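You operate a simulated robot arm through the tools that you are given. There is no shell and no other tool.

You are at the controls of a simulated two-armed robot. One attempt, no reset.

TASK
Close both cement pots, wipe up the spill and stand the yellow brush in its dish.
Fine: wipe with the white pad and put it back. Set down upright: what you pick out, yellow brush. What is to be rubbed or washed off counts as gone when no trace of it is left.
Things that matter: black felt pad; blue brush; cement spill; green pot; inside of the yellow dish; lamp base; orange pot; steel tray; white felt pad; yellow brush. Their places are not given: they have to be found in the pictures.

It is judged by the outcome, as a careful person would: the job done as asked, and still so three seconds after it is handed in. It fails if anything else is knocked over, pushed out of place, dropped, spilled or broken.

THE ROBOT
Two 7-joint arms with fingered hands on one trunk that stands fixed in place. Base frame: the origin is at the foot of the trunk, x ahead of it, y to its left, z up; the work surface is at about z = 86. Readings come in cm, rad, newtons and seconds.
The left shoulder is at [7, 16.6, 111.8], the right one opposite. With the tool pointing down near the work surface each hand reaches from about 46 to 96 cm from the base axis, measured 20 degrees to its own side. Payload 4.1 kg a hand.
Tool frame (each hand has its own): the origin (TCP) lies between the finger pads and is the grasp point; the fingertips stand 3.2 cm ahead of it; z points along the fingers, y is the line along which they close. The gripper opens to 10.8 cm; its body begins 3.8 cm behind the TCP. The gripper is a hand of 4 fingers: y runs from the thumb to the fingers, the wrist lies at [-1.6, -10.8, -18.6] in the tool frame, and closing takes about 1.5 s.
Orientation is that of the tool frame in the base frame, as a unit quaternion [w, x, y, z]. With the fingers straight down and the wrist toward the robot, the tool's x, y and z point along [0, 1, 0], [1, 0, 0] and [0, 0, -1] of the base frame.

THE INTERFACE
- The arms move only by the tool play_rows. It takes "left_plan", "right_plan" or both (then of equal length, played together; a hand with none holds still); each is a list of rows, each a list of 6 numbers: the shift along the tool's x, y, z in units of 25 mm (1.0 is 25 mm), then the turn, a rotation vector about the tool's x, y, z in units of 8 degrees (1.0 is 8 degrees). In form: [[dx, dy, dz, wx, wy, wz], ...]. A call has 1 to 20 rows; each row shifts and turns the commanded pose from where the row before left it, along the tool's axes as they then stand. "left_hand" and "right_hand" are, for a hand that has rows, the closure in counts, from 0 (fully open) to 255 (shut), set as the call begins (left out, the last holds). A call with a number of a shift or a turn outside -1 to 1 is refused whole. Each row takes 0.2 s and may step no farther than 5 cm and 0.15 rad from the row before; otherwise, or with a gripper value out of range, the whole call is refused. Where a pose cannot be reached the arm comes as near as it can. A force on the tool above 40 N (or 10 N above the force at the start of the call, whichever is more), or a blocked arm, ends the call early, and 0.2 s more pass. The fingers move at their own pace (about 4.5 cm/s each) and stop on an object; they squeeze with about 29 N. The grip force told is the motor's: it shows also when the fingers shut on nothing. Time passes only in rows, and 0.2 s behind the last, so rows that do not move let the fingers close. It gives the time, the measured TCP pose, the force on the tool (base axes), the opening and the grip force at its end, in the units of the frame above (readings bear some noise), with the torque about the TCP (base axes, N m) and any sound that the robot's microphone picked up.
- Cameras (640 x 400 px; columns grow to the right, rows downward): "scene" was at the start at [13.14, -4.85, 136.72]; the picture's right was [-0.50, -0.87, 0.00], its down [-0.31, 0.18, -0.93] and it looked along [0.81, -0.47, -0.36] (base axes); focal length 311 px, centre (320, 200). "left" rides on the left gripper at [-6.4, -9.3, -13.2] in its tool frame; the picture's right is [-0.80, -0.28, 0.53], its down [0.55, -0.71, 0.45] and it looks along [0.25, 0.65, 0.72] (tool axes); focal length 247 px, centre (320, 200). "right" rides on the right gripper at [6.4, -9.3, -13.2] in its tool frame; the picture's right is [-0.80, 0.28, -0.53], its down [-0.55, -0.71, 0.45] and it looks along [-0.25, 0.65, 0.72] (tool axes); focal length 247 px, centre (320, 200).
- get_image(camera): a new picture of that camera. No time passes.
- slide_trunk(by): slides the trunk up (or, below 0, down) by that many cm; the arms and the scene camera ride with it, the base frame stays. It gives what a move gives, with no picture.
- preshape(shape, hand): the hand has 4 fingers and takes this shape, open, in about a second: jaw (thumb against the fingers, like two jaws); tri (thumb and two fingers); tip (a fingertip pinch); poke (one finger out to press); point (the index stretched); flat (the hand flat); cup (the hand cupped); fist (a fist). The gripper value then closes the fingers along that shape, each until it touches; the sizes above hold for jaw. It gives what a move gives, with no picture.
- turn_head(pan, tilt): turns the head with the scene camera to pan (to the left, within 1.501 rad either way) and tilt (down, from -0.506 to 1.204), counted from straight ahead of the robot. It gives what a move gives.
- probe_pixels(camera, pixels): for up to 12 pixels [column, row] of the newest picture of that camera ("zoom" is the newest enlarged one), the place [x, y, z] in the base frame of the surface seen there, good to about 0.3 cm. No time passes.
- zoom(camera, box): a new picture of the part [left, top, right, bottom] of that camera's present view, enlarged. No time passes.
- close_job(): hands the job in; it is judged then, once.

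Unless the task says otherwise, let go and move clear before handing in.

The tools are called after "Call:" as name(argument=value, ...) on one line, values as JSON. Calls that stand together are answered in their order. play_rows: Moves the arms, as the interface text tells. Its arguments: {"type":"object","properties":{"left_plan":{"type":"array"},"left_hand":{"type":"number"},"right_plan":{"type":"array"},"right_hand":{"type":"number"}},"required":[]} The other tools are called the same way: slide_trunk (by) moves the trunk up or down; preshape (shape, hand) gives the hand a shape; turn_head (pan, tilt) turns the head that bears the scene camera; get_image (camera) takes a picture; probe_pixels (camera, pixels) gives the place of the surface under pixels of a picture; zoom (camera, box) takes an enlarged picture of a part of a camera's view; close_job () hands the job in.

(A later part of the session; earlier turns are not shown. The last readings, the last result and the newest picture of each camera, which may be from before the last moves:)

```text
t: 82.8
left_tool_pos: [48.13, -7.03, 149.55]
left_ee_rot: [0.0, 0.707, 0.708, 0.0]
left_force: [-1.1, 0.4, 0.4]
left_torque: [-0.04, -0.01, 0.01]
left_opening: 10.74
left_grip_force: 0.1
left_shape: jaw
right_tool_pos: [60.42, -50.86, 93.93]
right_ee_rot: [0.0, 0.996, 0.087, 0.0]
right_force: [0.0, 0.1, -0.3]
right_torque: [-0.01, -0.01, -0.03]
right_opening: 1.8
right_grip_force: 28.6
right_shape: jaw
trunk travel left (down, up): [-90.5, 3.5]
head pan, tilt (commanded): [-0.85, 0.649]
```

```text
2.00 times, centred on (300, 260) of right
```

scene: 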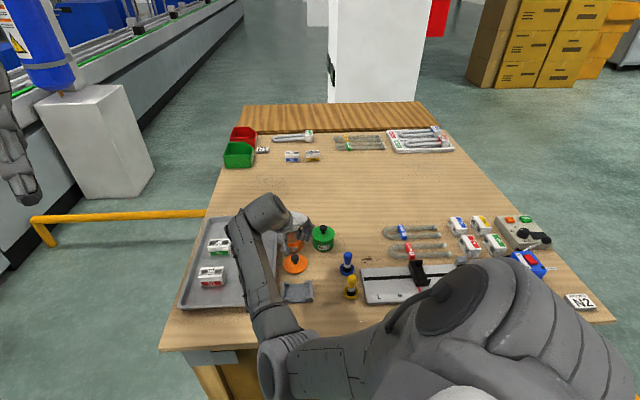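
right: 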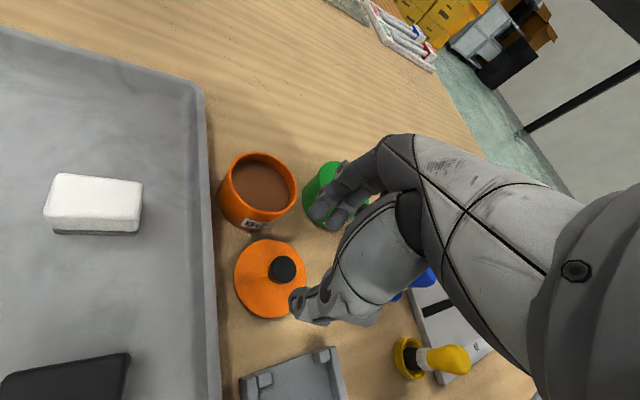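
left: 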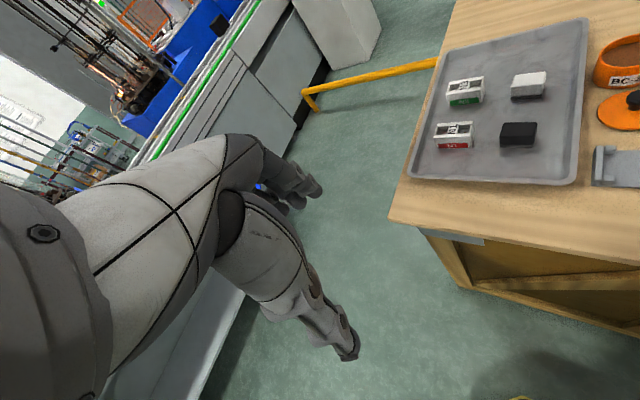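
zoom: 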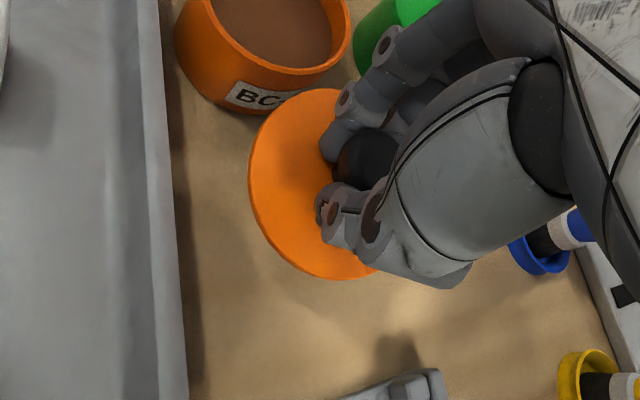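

The orange lid is lifted. I probe its level and centre.

Call:
zoom(camera="scene", box=[280, 236, 316, 266])

Call:
probe_pixels(camera="zoom", pixels=[[180, 200], [200, 240], [240, 265], [290, 280], [340, 275], [390, 255], [430, 215], [450, 170], [445, 130], [220, 150], [200, 165], [300, 240]])

Call:
zoom(camera="right", box=[250, 190, 370, 310])

Call:
probe_pixels(camera="zoom", pixels=[[150, 180], [160, 130], [190, 90], [230, 60], [270, 50], [155, 220], [180, 270], [220, 310], [270, 340], [320, 350], [370, 345], [230, 180]])

```text
13.33 times, centred on (298, 251) of scene
```

zoom: 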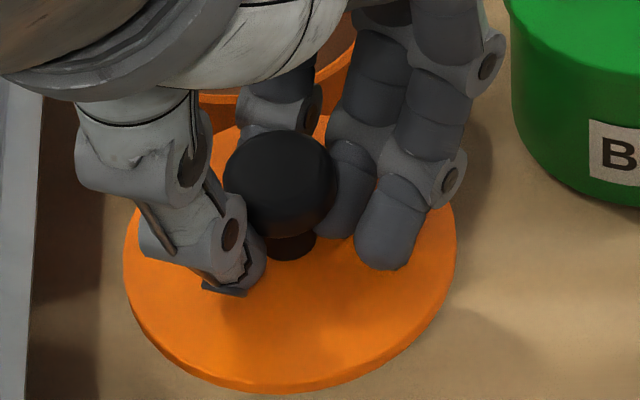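

```text
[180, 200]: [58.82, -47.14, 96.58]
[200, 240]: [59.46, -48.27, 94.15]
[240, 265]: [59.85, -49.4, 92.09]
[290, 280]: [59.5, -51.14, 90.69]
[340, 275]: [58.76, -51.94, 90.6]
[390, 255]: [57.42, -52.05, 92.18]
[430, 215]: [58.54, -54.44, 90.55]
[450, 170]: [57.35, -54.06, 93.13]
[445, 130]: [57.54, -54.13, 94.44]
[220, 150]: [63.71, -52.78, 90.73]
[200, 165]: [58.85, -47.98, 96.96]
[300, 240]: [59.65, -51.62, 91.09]
```

```text
3.33 times, centred on (310, 250) of right
```

zoom: 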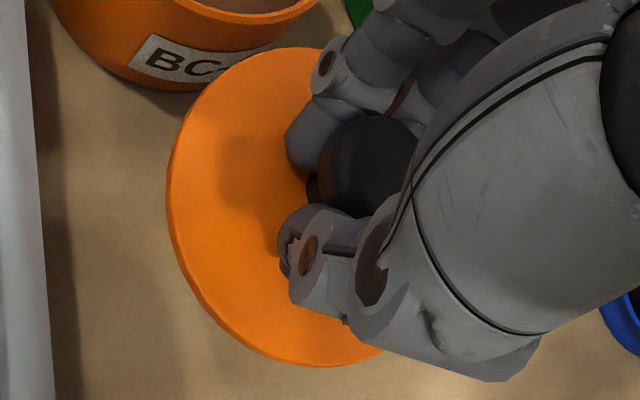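

```text
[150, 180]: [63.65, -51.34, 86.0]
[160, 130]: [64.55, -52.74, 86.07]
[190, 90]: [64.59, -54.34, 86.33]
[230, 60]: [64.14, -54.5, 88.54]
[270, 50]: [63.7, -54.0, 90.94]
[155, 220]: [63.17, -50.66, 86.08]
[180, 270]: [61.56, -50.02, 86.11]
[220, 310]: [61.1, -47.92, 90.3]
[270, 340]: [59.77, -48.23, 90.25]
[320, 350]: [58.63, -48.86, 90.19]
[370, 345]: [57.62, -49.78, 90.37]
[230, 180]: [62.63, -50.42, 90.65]
```

The lid appears lower on the thumb (+y) side by a few degrees. I probe more densely.

Call:
zoom(camera="scene", box=[280, 236, 316, 266])

Call:
probe_pixels(camera="zoom", pixels=[[140, 280], [160, 310], [200, 345], [260, 365], [330, 360], [390, 330], [430, 290], [445, 250], [450, 220], [140, 260], [250, 330], [350, 310]])

Call:
zoom(camera="right", box=[250, 190, 370, 310])

Call:
probe_pixels(camera="zoom", pixels=[[185, 180], [190, 130], [215, 90], [250, 65], [290, 55], [190, 230], [210, 280], [240, 320], [280, 345], [330, 355], [250, 150], [250, 250]])

```text
13.33 times, centred on (298, 251) of scene
```

zoom: 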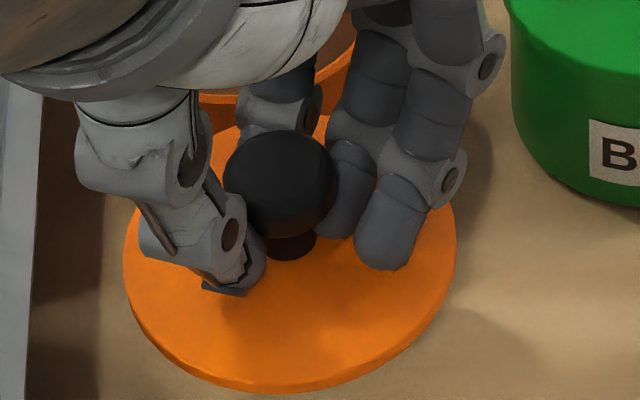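

```text
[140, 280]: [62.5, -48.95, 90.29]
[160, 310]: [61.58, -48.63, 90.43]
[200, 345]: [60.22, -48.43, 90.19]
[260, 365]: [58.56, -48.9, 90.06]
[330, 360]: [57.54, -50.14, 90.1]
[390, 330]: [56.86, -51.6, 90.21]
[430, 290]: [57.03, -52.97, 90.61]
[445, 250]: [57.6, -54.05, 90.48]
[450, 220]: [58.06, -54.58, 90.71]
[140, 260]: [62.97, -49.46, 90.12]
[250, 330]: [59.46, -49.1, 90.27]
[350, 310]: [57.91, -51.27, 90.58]
```

```text
3.33 times, centred on (310, 250) of right
```

zoom: 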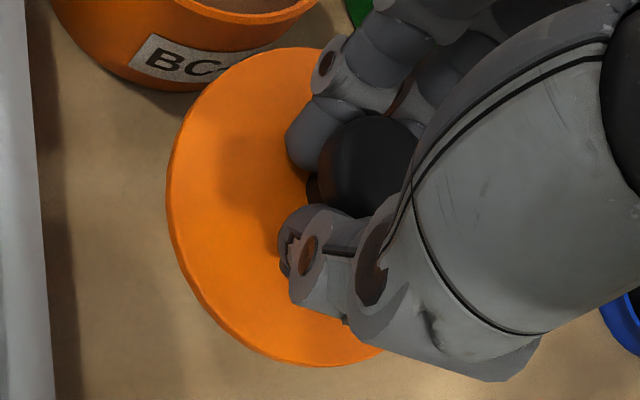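

```text
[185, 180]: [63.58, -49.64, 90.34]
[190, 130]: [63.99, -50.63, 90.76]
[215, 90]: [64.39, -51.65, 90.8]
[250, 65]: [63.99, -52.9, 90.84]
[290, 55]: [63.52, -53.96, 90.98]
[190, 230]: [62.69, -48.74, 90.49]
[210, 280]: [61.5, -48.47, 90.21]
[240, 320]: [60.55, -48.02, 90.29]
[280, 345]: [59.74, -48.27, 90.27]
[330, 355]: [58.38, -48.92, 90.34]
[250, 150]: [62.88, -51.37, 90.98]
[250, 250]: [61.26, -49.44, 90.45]
```

The lid hangs about 5° low toward the robot (front). I rotate the hand by about 4.5° to level it and probe again.

Call:
play_rows(right_plan=[[0, 0, -0.8, 0, 0, 0], [0, 0, -0.8, 0, 0, 0], [0, 0, 0, 0.245, -0.14, 0], [0, 0, 0, 0.245, -0.14, 0], [0, 0, 0, 0, 0, 0], [0, 0, 0, 0, 0, 0]])

Call:
zoom(camera="scene", box=[280, 224, 316, 254])

Call:
zoom(camera="right", box=[250, 190, 370, 310])

Call:
probe_pixels(camera="zoom", pixels=[[185, 180], [190, 130], [215, 90], [250, 65], [290, 55], [190, 230], [210, 280], [240, 320], [280, 345], [330, 355], [250, 150], [250, 250]])

```text
t: 84.2
left_tool_pos: [48.24, -6.96, 149.52]
left_ee_rot: [0.0, 0.706, 0.708, 0.0]
left_force: [-0.9, -0.1, -0.1]
left_torque: [-0.02, 0.03, -0.02]
left_opening: 10.72
left_grip_force: 0.2
left_shape: jaw
right_tool_pos: [60.52, -50.9, 97.89]
right_ee_rot: [-0.033, 0.995, 0.087, -0.024]
right_force: [-0.7, -0.4, 0.1]
right_torque: [0.0, -0.04, -0.01]
right_opening: 1.77
right_grip_force: 29.5
right_shape: jaw
trunk travel left (down, up): [-90.5, 3.5]
head pan, tilt (commanded): [-0.85, 0.649]
```

```text
13.33 times, centred on (298, 239) of scene
```

zoom: 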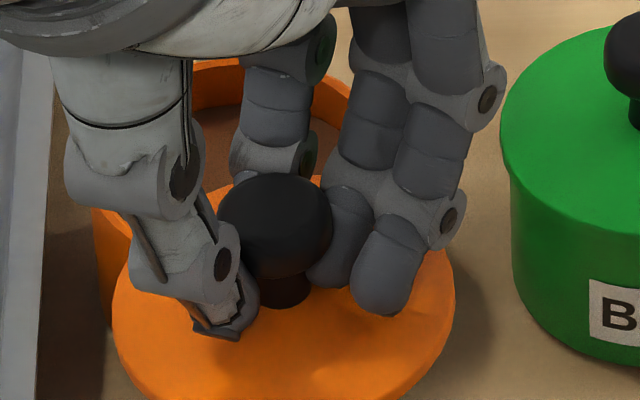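

```text
3.33 times, centred on (310, 250) of right
```

zoom: 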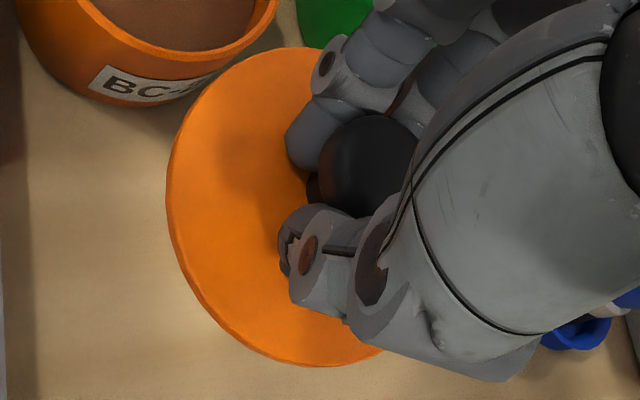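

```text
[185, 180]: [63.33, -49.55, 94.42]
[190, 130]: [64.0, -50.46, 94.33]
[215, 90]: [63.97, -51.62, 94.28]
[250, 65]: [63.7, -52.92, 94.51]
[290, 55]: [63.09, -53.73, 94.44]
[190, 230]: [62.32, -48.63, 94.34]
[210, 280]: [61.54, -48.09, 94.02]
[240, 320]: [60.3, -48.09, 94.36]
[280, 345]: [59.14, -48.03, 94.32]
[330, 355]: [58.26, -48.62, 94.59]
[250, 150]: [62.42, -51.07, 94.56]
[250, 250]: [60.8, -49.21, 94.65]
```

The lid is level now (≈94.35 all round). Its centre is about (60.38,-51.5); I carry it over the orange pot.

Call:
play_rows(right_plan=[[0.2, 0.22, -0.1, 0, 0, 0], [0.5, 0.55, 0, 0, 0, 0], [0.6, 0.65, 0, 0, 0, 0], [0.6, 0.65, 0, 0, 0, 0], [0.386, 0.42, 0, 0, 0, 0], [0, 0, 0, 0, 0, 0], [0, 0, 0, 0, 0, 0]])

Call:
zoom(camera="scene", box=[265, 200, 321, 245])

Call:
zoom(camera="right", box=[230, 180, 370, 320])

```text
t: 85.8
left_tool_pos: [48.19, -6.9, 149.52]
left_ee_rot: [0.0, 0.706, 0.708, 0.0]
left_force: [-0.7, 0.6, 0.7]
left_torque: [-0.02, 0.0, -0.02]
left_opening: 10.75
left_grip_force: 0.1
left_shape: jaw
right_tool_pos: [67.28, -56.12, 97.47]
right_ee_rot: [-0.032, 0.995, 0.087, -0.023]
right_force: [-0.3, 0.3, 0.0]
right_torque: [-0.01, -0.03, 0.03]
right_opening: 1.76
right_grip_force: 29.2
right_shape: jaw
trunk travel left (down, up): [-90.5, 3.5]
head pan, tilt (commanded): [-0.85, 0.649]
```

```text
8.89 times, centred on (293, 222) of scene
```

zoom: 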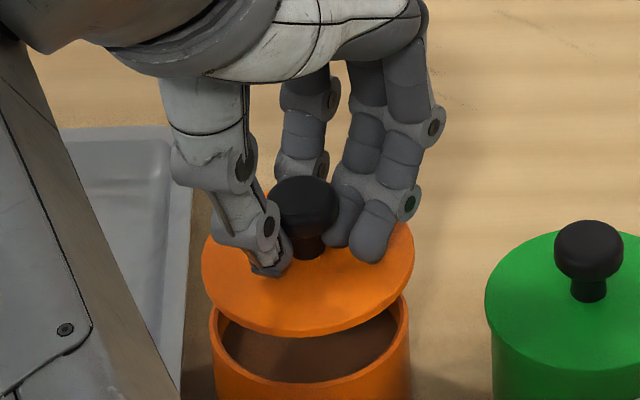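

```text
2.86 times, centred on (300, 250) of right
```

zoom: 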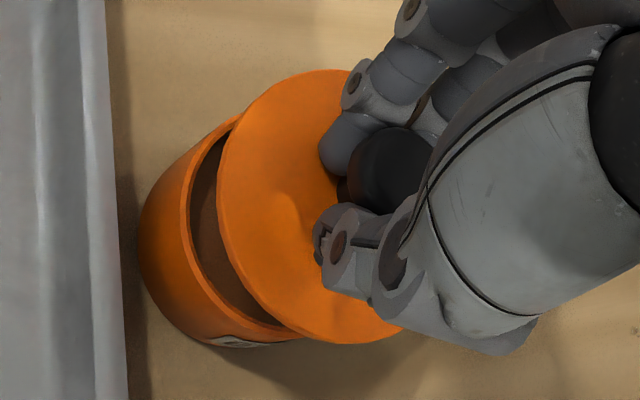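

Both silhouettes are visible: laterally lid centre 308→~313 after descent vs pot 310. I probe lid and rim points from the right camera for the depth fit.

Call:
probe_pixels(camera="zoom", pixels=[[228, 200], [232, 150], [260, 100], [300, 78], [330, 75], [235, 240], [255, 280], [285, 310], [320, 330], [360, 335], [280, 200]])

Call:
probe_pixels(camera="zoom", pixels=[[235, 121], [215, 135], [200, 155], [190, 180], [185, 205], [186, 230], [192, 255], [202, 278], [220, 300], [245, 320], [270, 332], [295, 337]])

Call:
zoom(camera="scene", box=[275, 215, 311, 245])

Call:
probe_pixels(camera="zoom", pixels=[[150, 200], [180, 240], [230, 268], [290, 278], [350, 268], [410, 235], [445, 190], [455, 150], [290, 240], [370, 220]])

Call:
probe_pixels(camera="zoom", pixels=[[155, 270], [170, 310], [210, 340], [260, 358], [310, 360], [360, 350], [410, 325], [445, 280], [455, 255]])

```text
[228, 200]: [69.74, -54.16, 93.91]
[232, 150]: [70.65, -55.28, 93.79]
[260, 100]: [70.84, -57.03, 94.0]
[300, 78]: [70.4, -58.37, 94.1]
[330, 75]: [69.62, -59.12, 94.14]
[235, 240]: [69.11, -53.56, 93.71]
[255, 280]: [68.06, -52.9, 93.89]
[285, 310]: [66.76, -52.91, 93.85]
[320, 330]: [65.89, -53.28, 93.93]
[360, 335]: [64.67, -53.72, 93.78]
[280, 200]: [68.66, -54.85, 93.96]
```

```text
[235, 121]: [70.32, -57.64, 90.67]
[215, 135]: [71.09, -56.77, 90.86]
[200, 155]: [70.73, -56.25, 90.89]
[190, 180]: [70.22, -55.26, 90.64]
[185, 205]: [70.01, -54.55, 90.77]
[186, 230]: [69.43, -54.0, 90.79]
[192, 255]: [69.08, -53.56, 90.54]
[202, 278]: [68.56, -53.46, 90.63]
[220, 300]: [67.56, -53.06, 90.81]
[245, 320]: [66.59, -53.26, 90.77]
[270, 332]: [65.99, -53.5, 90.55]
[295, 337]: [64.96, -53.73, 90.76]
```

```text
13.33 times, centred on (293, 230) of scene
```

zoom: 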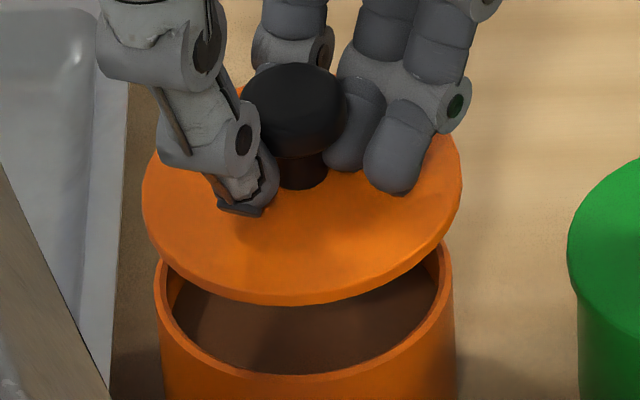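

```text
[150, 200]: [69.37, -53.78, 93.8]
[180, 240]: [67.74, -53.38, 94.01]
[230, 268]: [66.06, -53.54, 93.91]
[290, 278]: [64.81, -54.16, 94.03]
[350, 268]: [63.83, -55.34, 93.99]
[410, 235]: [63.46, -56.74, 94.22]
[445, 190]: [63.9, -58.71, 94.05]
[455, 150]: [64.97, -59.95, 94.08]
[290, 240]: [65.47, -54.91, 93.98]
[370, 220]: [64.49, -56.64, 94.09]
```

```text
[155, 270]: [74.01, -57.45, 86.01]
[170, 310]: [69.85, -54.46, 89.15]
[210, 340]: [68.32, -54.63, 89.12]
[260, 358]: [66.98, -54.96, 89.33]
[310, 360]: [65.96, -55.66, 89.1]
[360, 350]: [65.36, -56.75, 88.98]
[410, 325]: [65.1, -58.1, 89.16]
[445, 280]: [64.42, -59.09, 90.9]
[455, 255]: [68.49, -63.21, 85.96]
```

Fits: lid ≈(67.17,-56.57) and pot ≈(67.1,-56.65), i.e. within 0.1 cm. I lower 2.1 cm (compensating the small hand tilt) and look.

Call:
play_rows(right_plan=[[0.011, 0.019, 0.28, 0, 0, 0], [0.011, 0.019, 0.28, 0, 0, 0], [0.011, 0.019, 0.28, 0, 0, 0], [0, 0, 0, 0, 0, 0], [0, 0, 0, 0, 0, 0]])

Call:
zoom(camera="scene", box=[275, 215, 311, 245])

Call:
zoom(camera="right", box=[230, 180, 370, 320])

```text
t: 87.0
left_tool_pos: [48.14, -6.98, 149.51]
left_ee_rot: [0.0, 0.706, 0.708, 0.0]
left_force: [1.0, -0.3, -0.8]
left_torque: [-0.01, -0.02, 0.01]
left_opening: 10.76
left_grip_force: 0.0
left_shape: jaw
right_tool_pos: [67.07, -55.97, 95.28]
right_ee_rot: [-0.032, 0.995, 0.087, -0.023]
right_force: [-0.3, 0.8, -0.3]
right_torque: [-0.01, 0.02, -0.02]
right_opening: 1.77
right_grip_force: 29.1
right_shape: jaw
trunk travel left (down, up): [-90.5, 3.5]
head pan, tilt (commanded): [-0.85, 0.649]
```

```text
13.33 times, centred on (293, 230) of scene
```

zoom: 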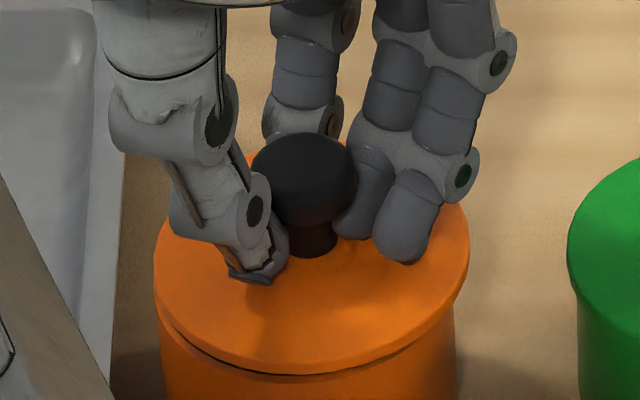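

```text
2.86 times, centred on (300, 250) of right
```

zoom: 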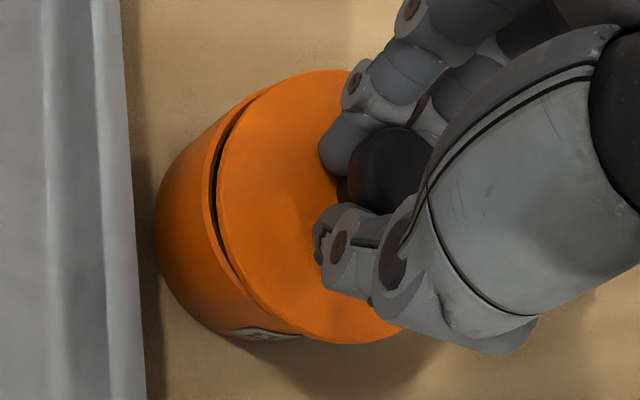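

Lid seems ~0.13 cm too far right (overhang 7 px left vs 15 px right). I zoom at the front gap to judge depth.

Call:
zoom(camera="scene", box=[278, 228, 306, 248])

```text
16.00 times, centred on (292, 238) of scene
```

zoom: 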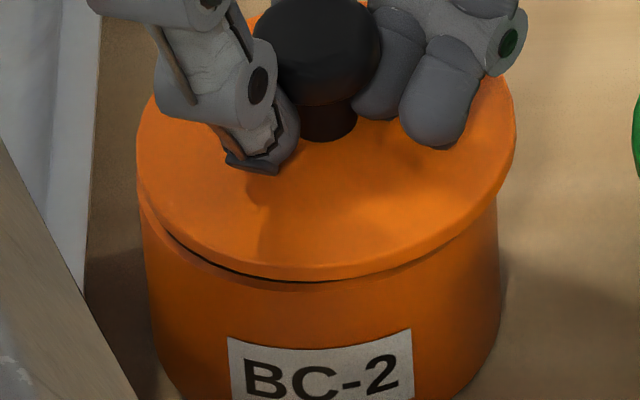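

I shift the lid 0.14 cm left (+l) and lower in small steps, reading force and torque.

Call:
play_rows(right_plan=[[0.048, -0.028, 0, 0, 0, 0], [0.004, 0.007, 0.1, 0, 0, 0], [0, 0, 0, 0, 0, 0]])

Call:
play_rows(right_plan=[[0.004, 0.007, 0.1, 0, 0, 0], [0, 0, 0, 0, 0, 0]])

Call:
zoom(camera="scene", box=[278, 228, 306, 248])

```text
t: 87.8
left_tool_pos: [48.13, -6.89, 149.69]
left_ee_rot: [0.0, 0.706, 0.708, 0.0]
left_force: [-0.4, 0.0, 0.1]
left_torque: [0.02, 0.0, 0.01]
left_opening: 10.75
left_grip_force: 0.0
left_shape: jaw
right_tool_pos: [67.07, -55.9, 95.12]
right_ee_rot: [-0.032, 0.995, 0.087, -0.024]
right_force: [0.1, -0.2, -0.7]
right_torque: [-0.03, -0.03, -0.01]
right_opening: 1.78
right_grip_force: 29.5
right_shape: jaw
trunk travel left (down, up): [-90.5, 3.5]
head pan, tilt (commanded): [-0.85, 0.649]
```

```text
t: 88.4
left_tool_pos: [48.11, -6.91, 149.56]
left_ee_rot: [0.001, 0.707, 0.708, 0.0]
left_force: [-0.8, 0.3, -0.7]
left_torque: [-0.01, -0.01, 0.04]
left_opening: 10.77
left_grip_force: 0.1
left_shape: jaw
right_tool_pos: [67.1, -55.99, 94.84]
right_ee_rot: [-0.032, 0.995, 0.087, -0.022]
right_force: [-0.2, -1.7, 2.8]
right_torque: [0.02, 0.05, -0.01]
right_opening: 1.82
right_grip_force: 28.7
right_shape: jaw
trunk travel left (down, up): [-90.5, 3.5]
head pan, tilt (commanded): [-0.85, 0.649]
```

```text
16.00 times, centred on (292, 238) of scene
```

zoom: 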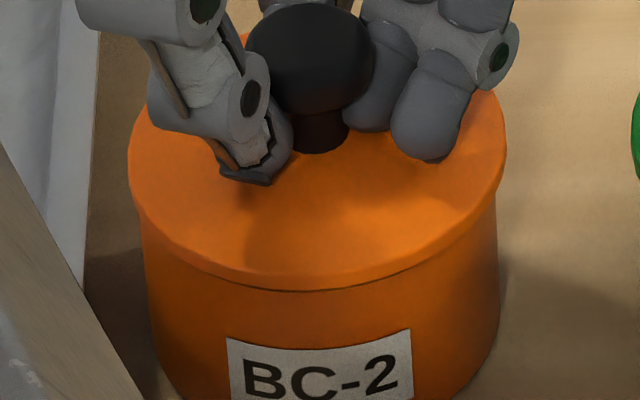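

Contact comes at the front (−a) side with a push toward +a. I shift 0.2 cm in +a and press slightly.

Call:
play_rows(right_plan=[[0.02, 0.035, 0, 0, 0, 0], [0.02, 0.035, 0, 0, 0, 0], [0, 0, 0, 0, 0, 0]])

Call:
play_rows(right_plan=[[0.003, 0.005, 0.08, 0, 0, 0], [0, 0, 0, 0, 0, 0]])

Call:
zoom(camera="scene", box=[278, 228, 306, 248])

```text
t: 89.2
left_tool_pos: [48.21, -6.87, 149.5]
left_ee_rot: [0.0, 0.706, 0.708, 0.0]
left_force: [-0.5, 0.4, 0.0]
left_torque: [0.0, 0.02, 0.02]
left_opening: 10.77
left_grip_force: 0.1
left_shape: jaw
right_tool_pos: [67.27, -56.02, 94.86]
right_ee_rot: [-0.033, 0.995, 0.087, -0.023]
right_force: [-0.4, -0.1, -0.1]
right_torque: [0.01, -0.01, 0.0]
right_opening: 1.83
right_grip_force: 29.4
right_shape: jaw
trunk travel left (down, up): [-90.5, 3.5]
head pan, tilt (commanded): [-0.85, 0.649]
```

```text
t: 89.8
left_tool_pos: [48.17, -7.0, 149.57]
left_ee_rot: [0.0, 0.707, 0.707, 0.0]
left_force: [0.3, -0.5, 0.3]
left_torque: [0.04, -0.02, 0.04]
left_opening: 10.75
left_grip_force: 0.0
left_shape: jaw
right_tool_pos: [67.3, -56.13, 94.64]
right_ee_rot: [-0.032, 0.995, 0.087, -0.024]
right_force: [-0.4, -0.6, -0.2]
right_torque: [0.02, -0.02, -0.04]
right_opening: 1.82
right_grip_force: 29.3
right_shape: jaw
trunk travel left (down, up): [-90.5, 3.5]
head pan, tilt (commanded): [-0.85, 0.649]
```

```text
16.00 times, centred on (292, 238) of scene
```

zoom: 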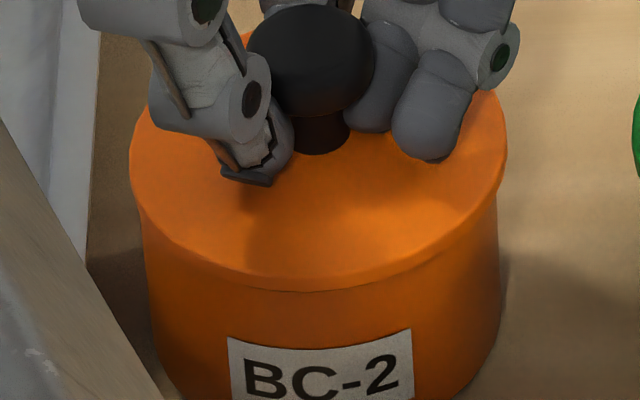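

No resisting force now, so the plug has entered. I continue lowering until the disc rests.

Call:
play_rows(right_plan=[[0.003, 0.005, 0.08, 0, 0, 0], [0, 0, 0, 0, 0, 0]])

Call:
play_rows(right_plan=[[0.003, 0.005, 0.08, 0, 0, 0], [0, 0, 0, 0, 0, 0]])

Call:
zoom(camera="scene", box=[278, 228, 306, 248])

Call:
probe_pixels(camera="zoom", pixels=[[140, 180], [180, 230], [240, 260], [310, 275], [380, 262], [440, 235], [490, 190], [500, 140], [320, 230], [140, 140]])

```text
t: 90.4
left_tool_pos: [48.12, -6.99, 149.52]
left_ee_rot: [-0.001, 0.707, 0.708, 0.0]
left_force: [-0.3, 0.1, -1.1]
left_torque: [0.01, 0.01, 0.0]
left_opening: 10.76
left_grip_force: 0.0
left_shape: jaw
right_tool_pos: [67.25, -56.04, 94.48]
right_ee_rot: [-0.032, 0.995, 0.086, -0.023]
right_force: [0.0, -0.4, -0.3]
right_torque: [0.04, 0.01, 0.01]
right_opening: 1.8
right_grip_force: 29.0
right_shape: jaw
trunk travel left (down, up): [-90.5, 3.5]
head pan, tilt (commanded): [-0.85, 0.649]
```

```text
t: 91.0
left_tool_pos: [48.14, -6.74, 149.67]
left_ee_rot: [0.0, 0.707, 0.707, 0.0]
left_force: [0.2, 0.1, 0.1]
left_torque: [0.01, 0.02, -0.01]
left_opening: 10.76
left_grip_force: 0.1
left_shape: jaw
right_tool_pos: [67.25, -56.11, 94.38]
right_ee_rot: [-0.031, 0.995, 0.087, -0.022]
right_force: [2.6, -2.3, 7.0]
right_torque: [-0.1, -0.24, -0.02]
right_opening: 1.82
right_grip_force: 29.4
right_shape: jaw
trunk travel left (down, up): [-90.5, 3.5]
head pan, tilt (commanded): [-0.85, 0.649]
heard: snap
```

```text
16.00 times, centred on (292, 238) of scene
```

zoom: 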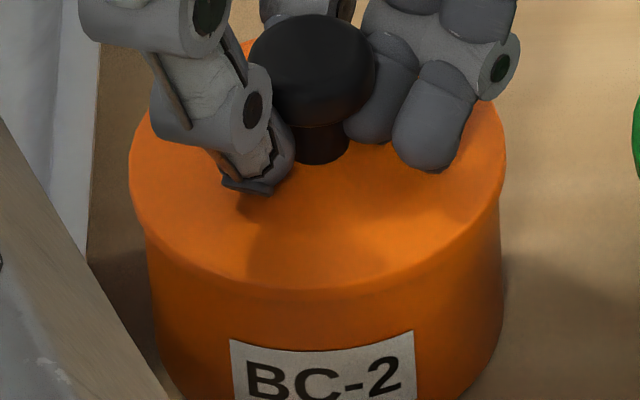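

```text
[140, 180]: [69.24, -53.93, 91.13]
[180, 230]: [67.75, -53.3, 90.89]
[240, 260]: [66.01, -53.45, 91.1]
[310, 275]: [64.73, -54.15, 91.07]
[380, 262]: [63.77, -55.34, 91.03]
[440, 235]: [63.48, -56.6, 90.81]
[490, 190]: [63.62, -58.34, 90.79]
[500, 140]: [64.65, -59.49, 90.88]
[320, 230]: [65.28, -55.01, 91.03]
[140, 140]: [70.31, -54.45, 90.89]
```

A "snap" was heard: the orange lid clicked shut. (The green lid has not snapped yet; I will press it afterward.) I release the knob.

Call:
play_rows(right_plan=[[0, 0, -0.03, 0, 0, 0], [0, 0, 0, 0, 0, 0], [0, 0, 0, 0, 0, 0], [0, 0, 0, 0, 0, 0], [0, 0, 0, 0, 0, 0], [0, 0, 0, 0, 0, 0]], right_hand=130)

Call:
play_rows(right_plan=[[0, 0, -0.3, 0, 0, 0], [0, 0, -0.6, 0, 0, 0], [0, 0, -0.9, 0, 0, 0], [0, 0, -0.9, 0, 0, 0], [0, 0, -0.9, 0, 0, 0], [0, 0, 0, 0, 0, 0]])

Call:
get_image(camera="scene")

Call:
zoom(camera="scene", box=[270, 210, 340, 265])

```text
t: 92.4
left_tool_pos: [47.99, -6.74, 149.65]
left_ee_rot: [0.0, 0.706, 0.708, -0.001]
left_force: [-0.6, -0.4, -0.4]
left_torque: [-0.03, 0.01, -0.02]
left_opening: 10.74
left_grip_force: 0.2
left_shape: jaw
right_tool_pos: [67.09, -55.85, 94.58]
right_ee_rot: [-0.032, 0.996, 0.086, -0.023]
right_force: [0.6, 3.4, 12.2]
right_torque: [-0.18, -0.19, 0.08]
right_opening: 5.05
right_grip_force: 0.1
right_shape: jaw
trunk travel left (down, up): [-90.5, 3.5]
head pan, tilt (commanded): [-0.85, 0.649]
```

```text
t: 93.8
left_tool_pos: [48.07, -6.92, 149.53]
left_ee_rot: [0.001, 0.706, 0.708, -0.001]
left_force: [0.0, 0.1, -0.9]
left_torque: [0.01, 0.0, 0.0]
left_opening: 10.74
left_grip_force: 0.0
left_shape: jaw
right_tool_pos: [67.85, -56.36, 103.39]
right_ee_rot: [-0.032, 0.995, 0.087, -0.023]
right_force: [0.6, 0.4, -0.9]
right_torque: [0.02, 0.03, 0.0]
right_opening: 5.25
right_grip_force: 0.2
right_shape: jaw
trunk travel left (down, up): [-90.5, 3.5]
head pan, tilt (commanded): [-0.85, 0.649]
```

```text
taken
```

scene: 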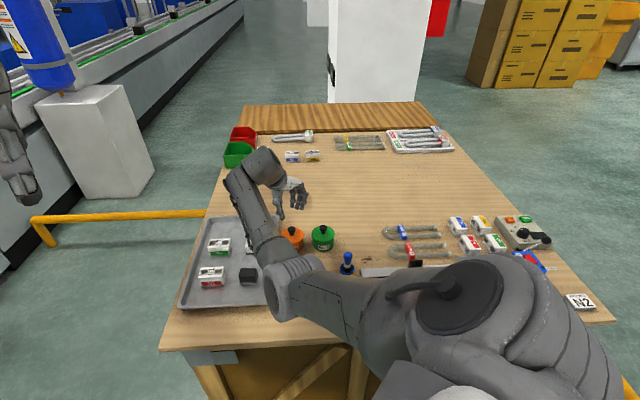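

```text
7.27 times, centred on (305, 238) of scene
```

zoom: 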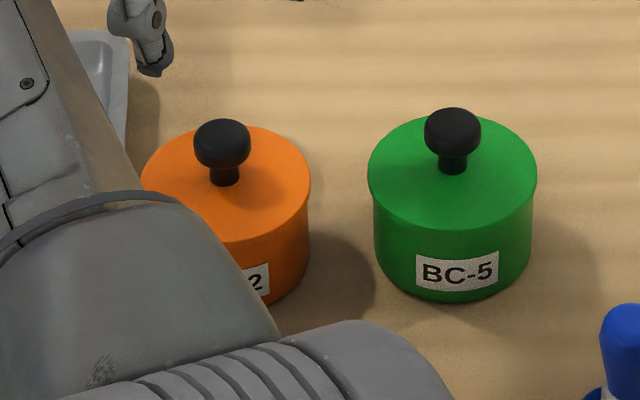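

Both lids are on. I undo the hand tilt and yaw back to −50°, then press the green lid until it snaps too.

Call:
play_rows(right_plan=[[0, 0, -0.8, 0, 0, 0], [0, 0, 0, -0.245, 0.14, 0], [0, 0, 0, -0.245, 0.14, 0], [0, 0, 0, 0, 0, -0.94], [0, 0, 0, 0, 0, -0.94], [0, 0, 0, 0, 0, -0.94], [0, 0, 0, 0, 0, -0.93], [0, 0, 0, 0, 0, 0], [0, 0, 0, 0, 0, 0]])

Call:
get_image(camera="scene")

Call:
get_image(camera="right")

```text
t: 95.8
left_tool_pos: [48.28, -6.96, 149.64]
left_ee_rot: [0.0, 0.707, 0.708, 0.0]
left_force: [-0.1, -0.1, -0.2]
left_torque: [0.01, 0.02, 0.01]
left_opening: 10.76
left_grip_force: 0.0
left_shape: jaw
right_tool_pos: [68.01, -56.64, 105.38]
right_ee_rot: [0.0, 0.94, 0.342, 0.0]
right_force: [0.7, 0.4, -0.7]
right_torque: [-0.04, 0.01, 0.02]
right_opening: 5.26
right_grip_force: 0.1
right_shape: jaw
trunk travel left (down, up): [-90.5, 3.5]
head pan, tilt (commanded): [-0.85, 0.649]
```

```text
taken
```

scene: 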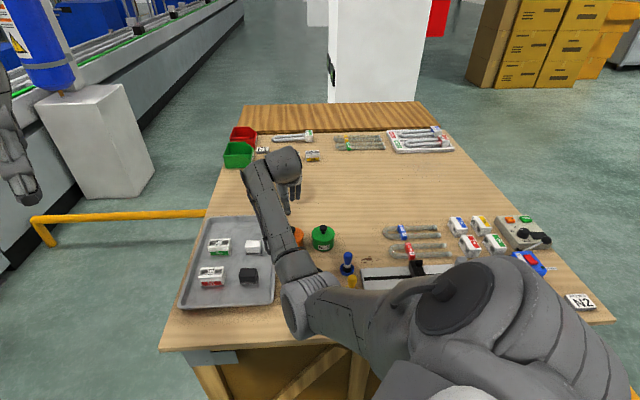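

```text
taken
```

right: 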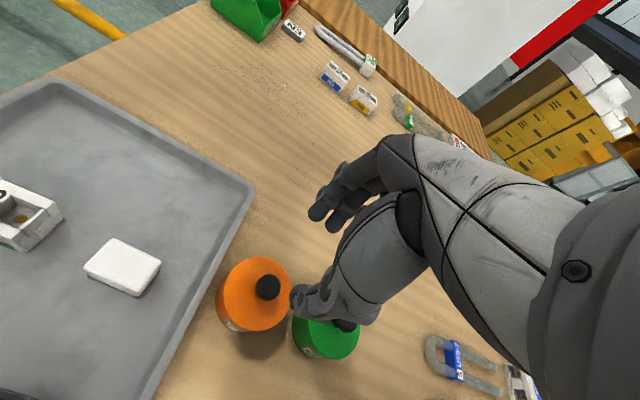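

I close the fingers, move above the green knob, and press down on its top with the closed fingertips.

Call:
play_rows(right_plan=[[-0.6, 0.01, 0, 0, 0, 0], [-0.9, 0.01, 0, 0, 0, 0], [-0.9, 0.01, 0, 0, 0, 0], [-0.9, 0.01, 0, 0, 0, 0], [-0.8, 0, 0, 0, 0, 0], [-0.36, 0, 0, 0, 0, 0], [0, 0, 0.9, 0, 0, 0], [0, 0, 0.9, 0, 0, 0], [0, 0, 0.8, 0, 0, 0], [0, 0, 0, 0, 0, 0]], right_hand=255)

Call:
zoom(camera="right", box=[220, 160, 400, 340])

Call:
zoom(camera="scene", box=[280, 200, 370, 270])

```text
t: 98.0
left_tool_pos: [48.13, -6.93, 149.62]
left_ee_rot: [0.0, 0.706, 0.708, 0.0]
left_force: [-0.2, -0.2, 0.1]
left_torque: [-0.03, 0.01, 0.04]
left_opening: 10.74
left_grip_force: 0.1
left_shape: jaw
right_tool_pos: [59.26, -64.07, 98.83]
right_ee_rot: [0.0, 0.94, 0.342, 0.001]
right_force: [1.1, 0.3, 0.2]
right_torque: [0.02, 0.03, 0.01]
right_opening: 0.0
right_grip_force: 29.1
right_shape: jaw
trunk travel left (down, up): [-90.5, 3.5]
head pan, tilt (commanded): [-0.85, 0.649]
```

```text
2.22 times, centred on (310, 250) of right
```

zoom: 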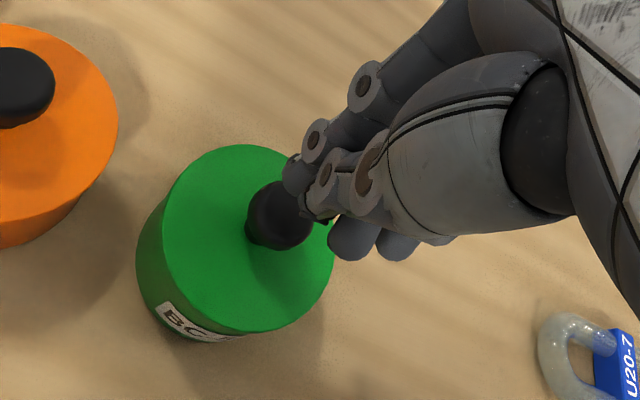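

```text
5.71 times, centred on (325, 235) of scene
```

zoom: 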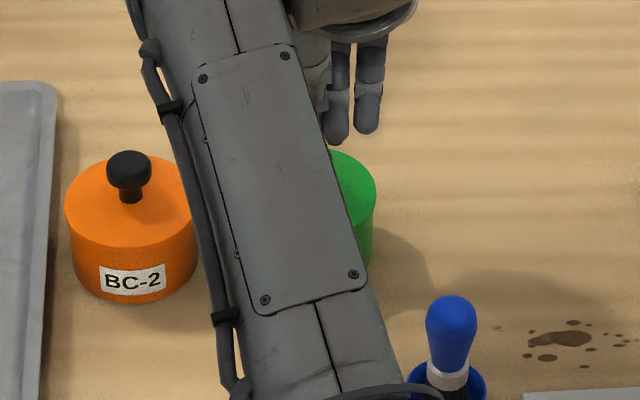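

The closed thumb-index tips are right above the knob. I lower slowly until contact and press.

Call:
play_rows(right_plan=[[0, 0, 0.3, 0, 0, 0], [0, 0, 0.15, 0, 0, 0], [0, 0, 0, 0, 0, 0]])

Call:
play_rows(right_plan=[[0, 0, 0.1, 0, 0, 0], [0, 0, 0, 0, 0, 0]])

Call:
zoom(camera="right", box=[220, 160, 400, 340])

```text
t: 98.8
left_tool_pos: [48.13, -7.03, 149.61]
left_ee_rot: [0.0, 0.706, 0.708, 0.0]
left_force: [-0.4, 0.5, 0.5]
left_torque: [0.02, 0.01, -0.01]
left_opening: 10.74
left_grip_force: 0.2
left_shape: jaw
right_tool_pos: [59.29, -63.93, 97.75]
right_ee_rot: [0.0, 0.939, 0.343, 0.0]
right_force: [0.6, 0.4, -0.5]
right_torque: [0.02, 0.0, 0.01]
right_opening: 0.0
right_grip_force: 29.0
right_shape: jaw
trunk travel left (down, up): [-90.5, 3.5]
head pan, tilt (commanded): [-0.85, 0.649]
```

```text
t: 99.4
left_tool_pos: [48.17, -6.92, 149.5]
left_ee_rot: [0.0, 0.706, 0.708, 0.0]
left_force: [-0.1, 0.8, -0.5]
left_torque: [0.0, 0.02, 0.03]
left_opening: 10.77
left_grip_force: 0.1
left_shape: jaw
right_tool_pos: [59.34, -63.96, 97.36]
right_ee_rot: [-0.001, 0.94, 0.342, 0.0]
right_force: [-0.3, 0.0, 0.6]
right_torque: [-0.02, -0.01, -0.06]
right_opening: 0.0
right_grip_force: 29.1
right_shape: jaw
trunk travel left (down, up): [-90.5, 3.5]
head pan, tilt (commanded): [-0.85, 0.649]
```

```text
2.22 times, centred on (310, 250) of right
```

zoom: 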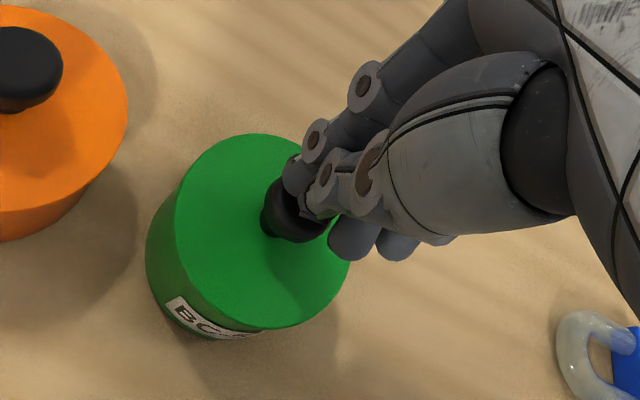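

The tips are about to touch the knob top. I press down in small steps.

Call:
play_rows(right_plan=[[0, 0, 0.08, 0, 0, 0], [0, 0, 0, 0, 0, 0]])

Call:
play_rows(right_plan=[[0, 0, 0.08, 0, 0, 0], [0, 0, 0, 0, 0, 0]])

Call:
play_rows(right_plan=[[0, 0, 0.06, 0, 0, 0], [0, 0, 0, 0, 0, 0]])

```text
t: 100.0
left_tool_pos: [48.16, -6.87, 149.63]
left_ee_rot: [0.0, 0.706, 0.708, 0.0]
left_force: [0.0, -0.1, 0.2]
left_torque: [-0.02, 0.0, -0.01]
left_opening: 10.77
left_grip_force: 0.1
left_shape: jaw
right_tool_pos: [59.5, -63.94, 97.26]
right_ee_rot: [0.001, 0.94, 0.342, 0.0]
right_force: [-1.1, -0.7, 4.3]
right_torque: [-0.02, -0.01, -0.01]
right_opening: 0.0
right_grip_force: 28.7
right_shape: jaw
trunk travel left (down, up): [-90.5, 3.5]
head pan, tilt (commanded): [-0.85, 0.649]
heard: snap
```

```text
t: 100.6
left_tool_pos: [48.04, -6.91, 149.56]
left_ee_rot: [0.0, 0.706, 0.708, -0.001]
left_force: [0.5, -0.1, 0.0]
left_torque: [0.0, 0.02, 0.01]
left_opening: 10.75
left_grip_force: 0.0
left_shape: jaw
right_tool_pos: [59.37, -64.03, 97.18]
right_ee_rot: [0.002, 0.94, 0.341, 0.0]
right_force: [0.3, -1.9, 13.4]
right_torque: [-0.16, -0.19, -0.02]
right_opening: 0.02
right_grip_force: 28.8
right_shape: jaw
trunk travel left (down, up): [-90.5, 3.5]
head pan, tilt (commanded): [-0.85, 0.649]
```

```text
t: 101.2
left_tool_pos: [47.9, -6.7, 149.68]
left_ee_rot: [0.003, 0.707, 0.707, 0.0]
left_force: [0.4, 0.5, -0.7]
left_torque: [-0.03, -0.03, 0.0]
left_opening: 10.76
left_grip_force: 0.0
left_shape: jaw
right_tool_pos: [59.18, -63.93, 97.28]
right_ee_rot: [0.002, 0.94, 0.342, 0.001]
right_force: [2.6, -3.8, 22.3]
right_torque: [-0.24, -0.41, -0.05]
right_opening: 0.0
right_grip_force: 28.8
right_shape: jaw
trunk travel left (down, up): [-90.5, 3.5]
head pan, tilt (commanded): [-0.85, 0.649]
```

The green lid snapped shut too. I raise the hand and look over the scene before fetching the white pad.

Call:
play_rows(right_plan=[[0, 0, -0.3, 0, 0, 0], [0, 0, -0.8, 0, 0, 0], [0, 0, -1, 0, 0, 0], [0, 0, -1, 0, 0, 0], [0, 0, -1, 0, 0, 0], [0, 0, 0, 0, 0, 0]])

Call:
get_image(camera="scene")

Call:
zoom(camera="scene", box=[220, 215, 300, 275])

Call:
probe_pixels(camera="zoom", pixels=[[200, 200], [300, 200]])

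```text
t: 102.6
left_tool_pos: [48.12, -6.86, 149.59]
left_ee_rot: [0.0, 0.706, 0.708, 0.0]
left_force: [-1.0, 1.0, 0.4]
left_torque: [-0.02, -0.02, 0.02]
left_opening: 10.78
left_grip_force: 0.1
left_shape: jaw
right_tool_pos: [59.44, -64.01, 107.2]
right_ee_rot: [0.0, 0.94, 0.342, 0.0]
right_force: [-0.3, -0.1, -0.2]
right_torque: [0.01, -0.02, 0.02]
right_opening: 0.0
right_grip_force: 29.2
right_shape: jaw
trunk travel left (down, up): [-90.5, 3.5]
head pan, tilt (commanded): [-0.85, 0.649]
```

```text
taken
```

scene: 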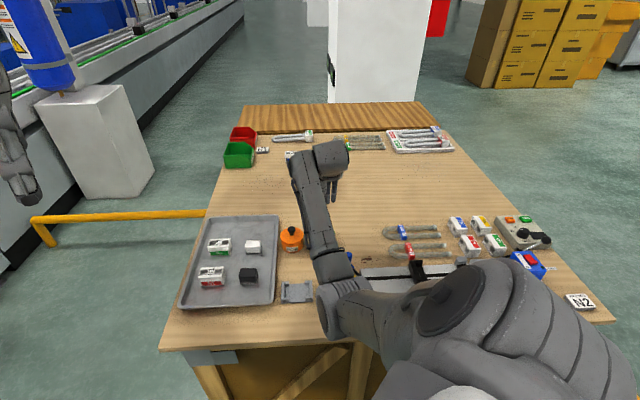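

```text
6.67 times, centred on (260, 245) of scene
```

zoom: 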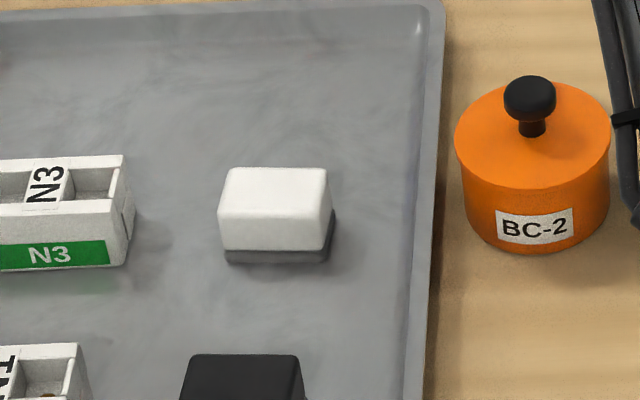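

```text
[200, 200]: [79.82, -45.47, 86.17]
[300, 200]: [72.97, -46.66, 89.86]
```

I zoom on the white pad to measure its exact pose (for grasping and returning).

Call:
zoom(camera="scene", box=[240, 234, 272, 258])

Call:
probe_pixels(camera="zoom", pixels=[[215, 130], [420, 135], [415, 215], [200, 215], [310, 170], [310, 270], [205, 340], [400, 345], [430, 240], [190, 330], [420, 320], [310, 330]])

```text
16.00 times, centred on (256, 246) of scene
```

zoom: 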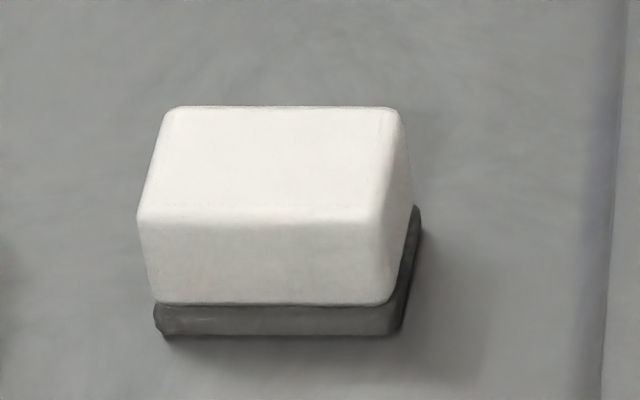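

```text
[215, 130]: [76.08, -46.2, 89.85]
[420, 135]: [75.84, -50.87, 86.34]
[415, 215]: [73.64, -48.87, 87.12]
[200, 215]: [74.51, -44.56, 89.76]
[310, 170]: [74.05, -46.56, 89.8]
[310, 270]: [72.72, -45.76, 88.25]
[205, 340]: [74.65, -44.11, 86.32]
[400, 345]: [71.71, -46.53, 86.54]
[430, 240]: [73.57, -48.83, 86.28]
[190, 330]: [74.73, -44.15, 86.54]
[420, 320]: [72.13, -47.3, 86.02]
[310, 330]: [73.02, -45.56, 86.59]
```

The white pad's top is centred near (74.55,-46.25), long side along +l, about 4.3×2.9 cm, top z 89.8. I move above it with the jaw opened to ~7 cm.

Call:
play_rows(right_plan=[[0.5, -0.08, 0, 0, 0, 0], [0.95, -0.16, 0, 0, 0, 0], [0.95, -0.16, 0, 0, 0, 0], [0.95, -0.16, 0, 0, 0, 0], [0.95, -0.16, 0, 0, 0, 0], [0.95, -0.16, 0, 0, 0, 0], [0.95, -0.16, 0, 0, 0, 0], [0.95, -0.16, 0, 0, 0, 0], [0.95, -0.16, 0, 0, 0, 0], [0.95, -0.16, 0, 0, 0, 0], [0.15, -0.04, 0, 0, 0, 0], [0, 0, 0, 0, 0, 0], [0, 0, 0, 0, 0, 0]], right_hand=90)

Call:
get_image(camera="scene")

Call:
get_image(camera="right")

```text
t: 105.4
left_tool_pos: [48.32, -6.96, 149.53]
left_ee_rot: [0.0, 0.707, 0.707, 0.0]
left_force: [0.0, 0.1, -0.6]
left_torque: [0.02, -0.01, -0.02]
left_opening: 10.75
left_grip_force: 0.1
left_shape: jaw
right_tool_pos: [74.58, -46.21, 106.97]
right_ee_rot: [-0.001, 0.94, 0.342, 0.0]
right_force: [-0.5, -0.5, 0.7]
right_torque: [-0.01, -0.01, 0.01]
right_opening: 6.97
right_grip_force: 0.1
right_shape: jaw
trunk travel left (down, up): [-90.5, 3.5]
head pan, tilt (commanded): [-0.85, 0.649]
```

```text
taken
```

scene: 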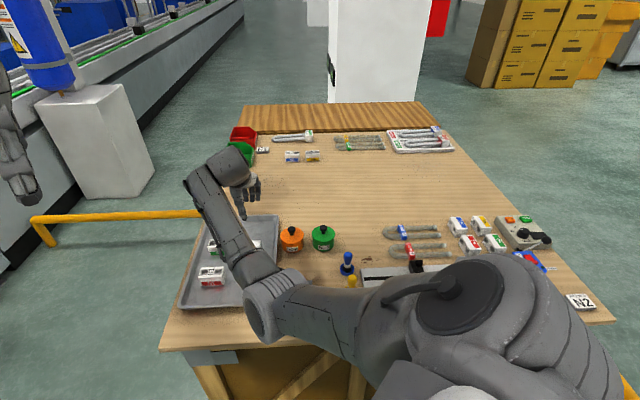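

```text
taken
```

right: 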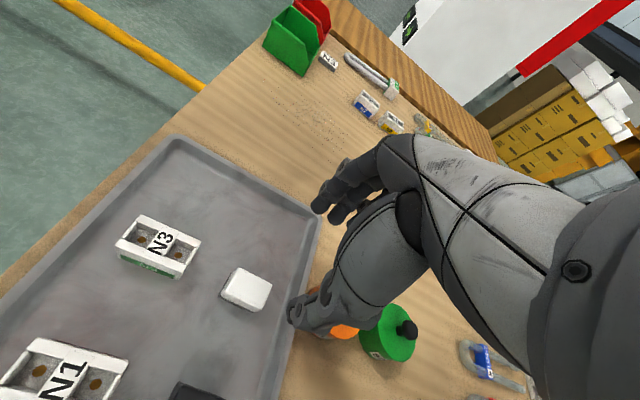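

The right camera sees the pad at (247,290). I probe it to refine centre and orientation.

Call:
zoom(camera="right", box=[205, 255, 295, 325])

Call:
probe_pixels(camera="zoom", pixels=[[250, 110], [430, 185], [330, 275], [140, 200], [290, 190], [200, 150], [340, 150], [240, 230], [380, 230]])

```text
5.71 times, centred on (250, 290) of right
```

zoom: 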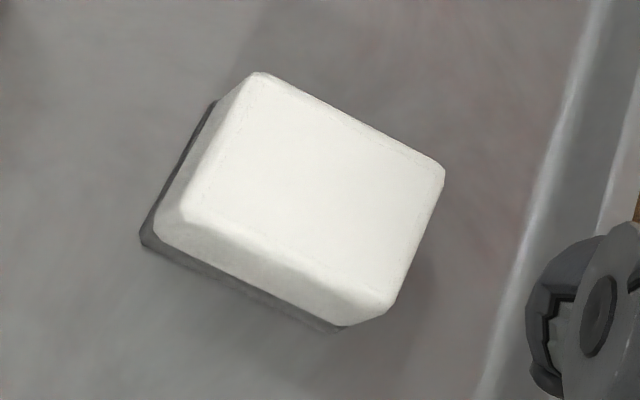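

```text
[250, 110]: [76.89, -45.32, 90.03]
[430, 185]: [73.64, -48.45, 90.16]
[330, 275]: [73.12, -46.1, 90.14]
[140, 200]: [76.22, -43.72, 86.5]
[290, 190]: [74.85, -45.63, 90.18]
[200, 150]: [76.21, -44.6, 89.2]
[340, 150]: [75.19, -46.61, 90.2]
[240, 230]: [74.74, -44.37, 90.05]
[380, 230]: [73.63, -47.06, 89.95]
```

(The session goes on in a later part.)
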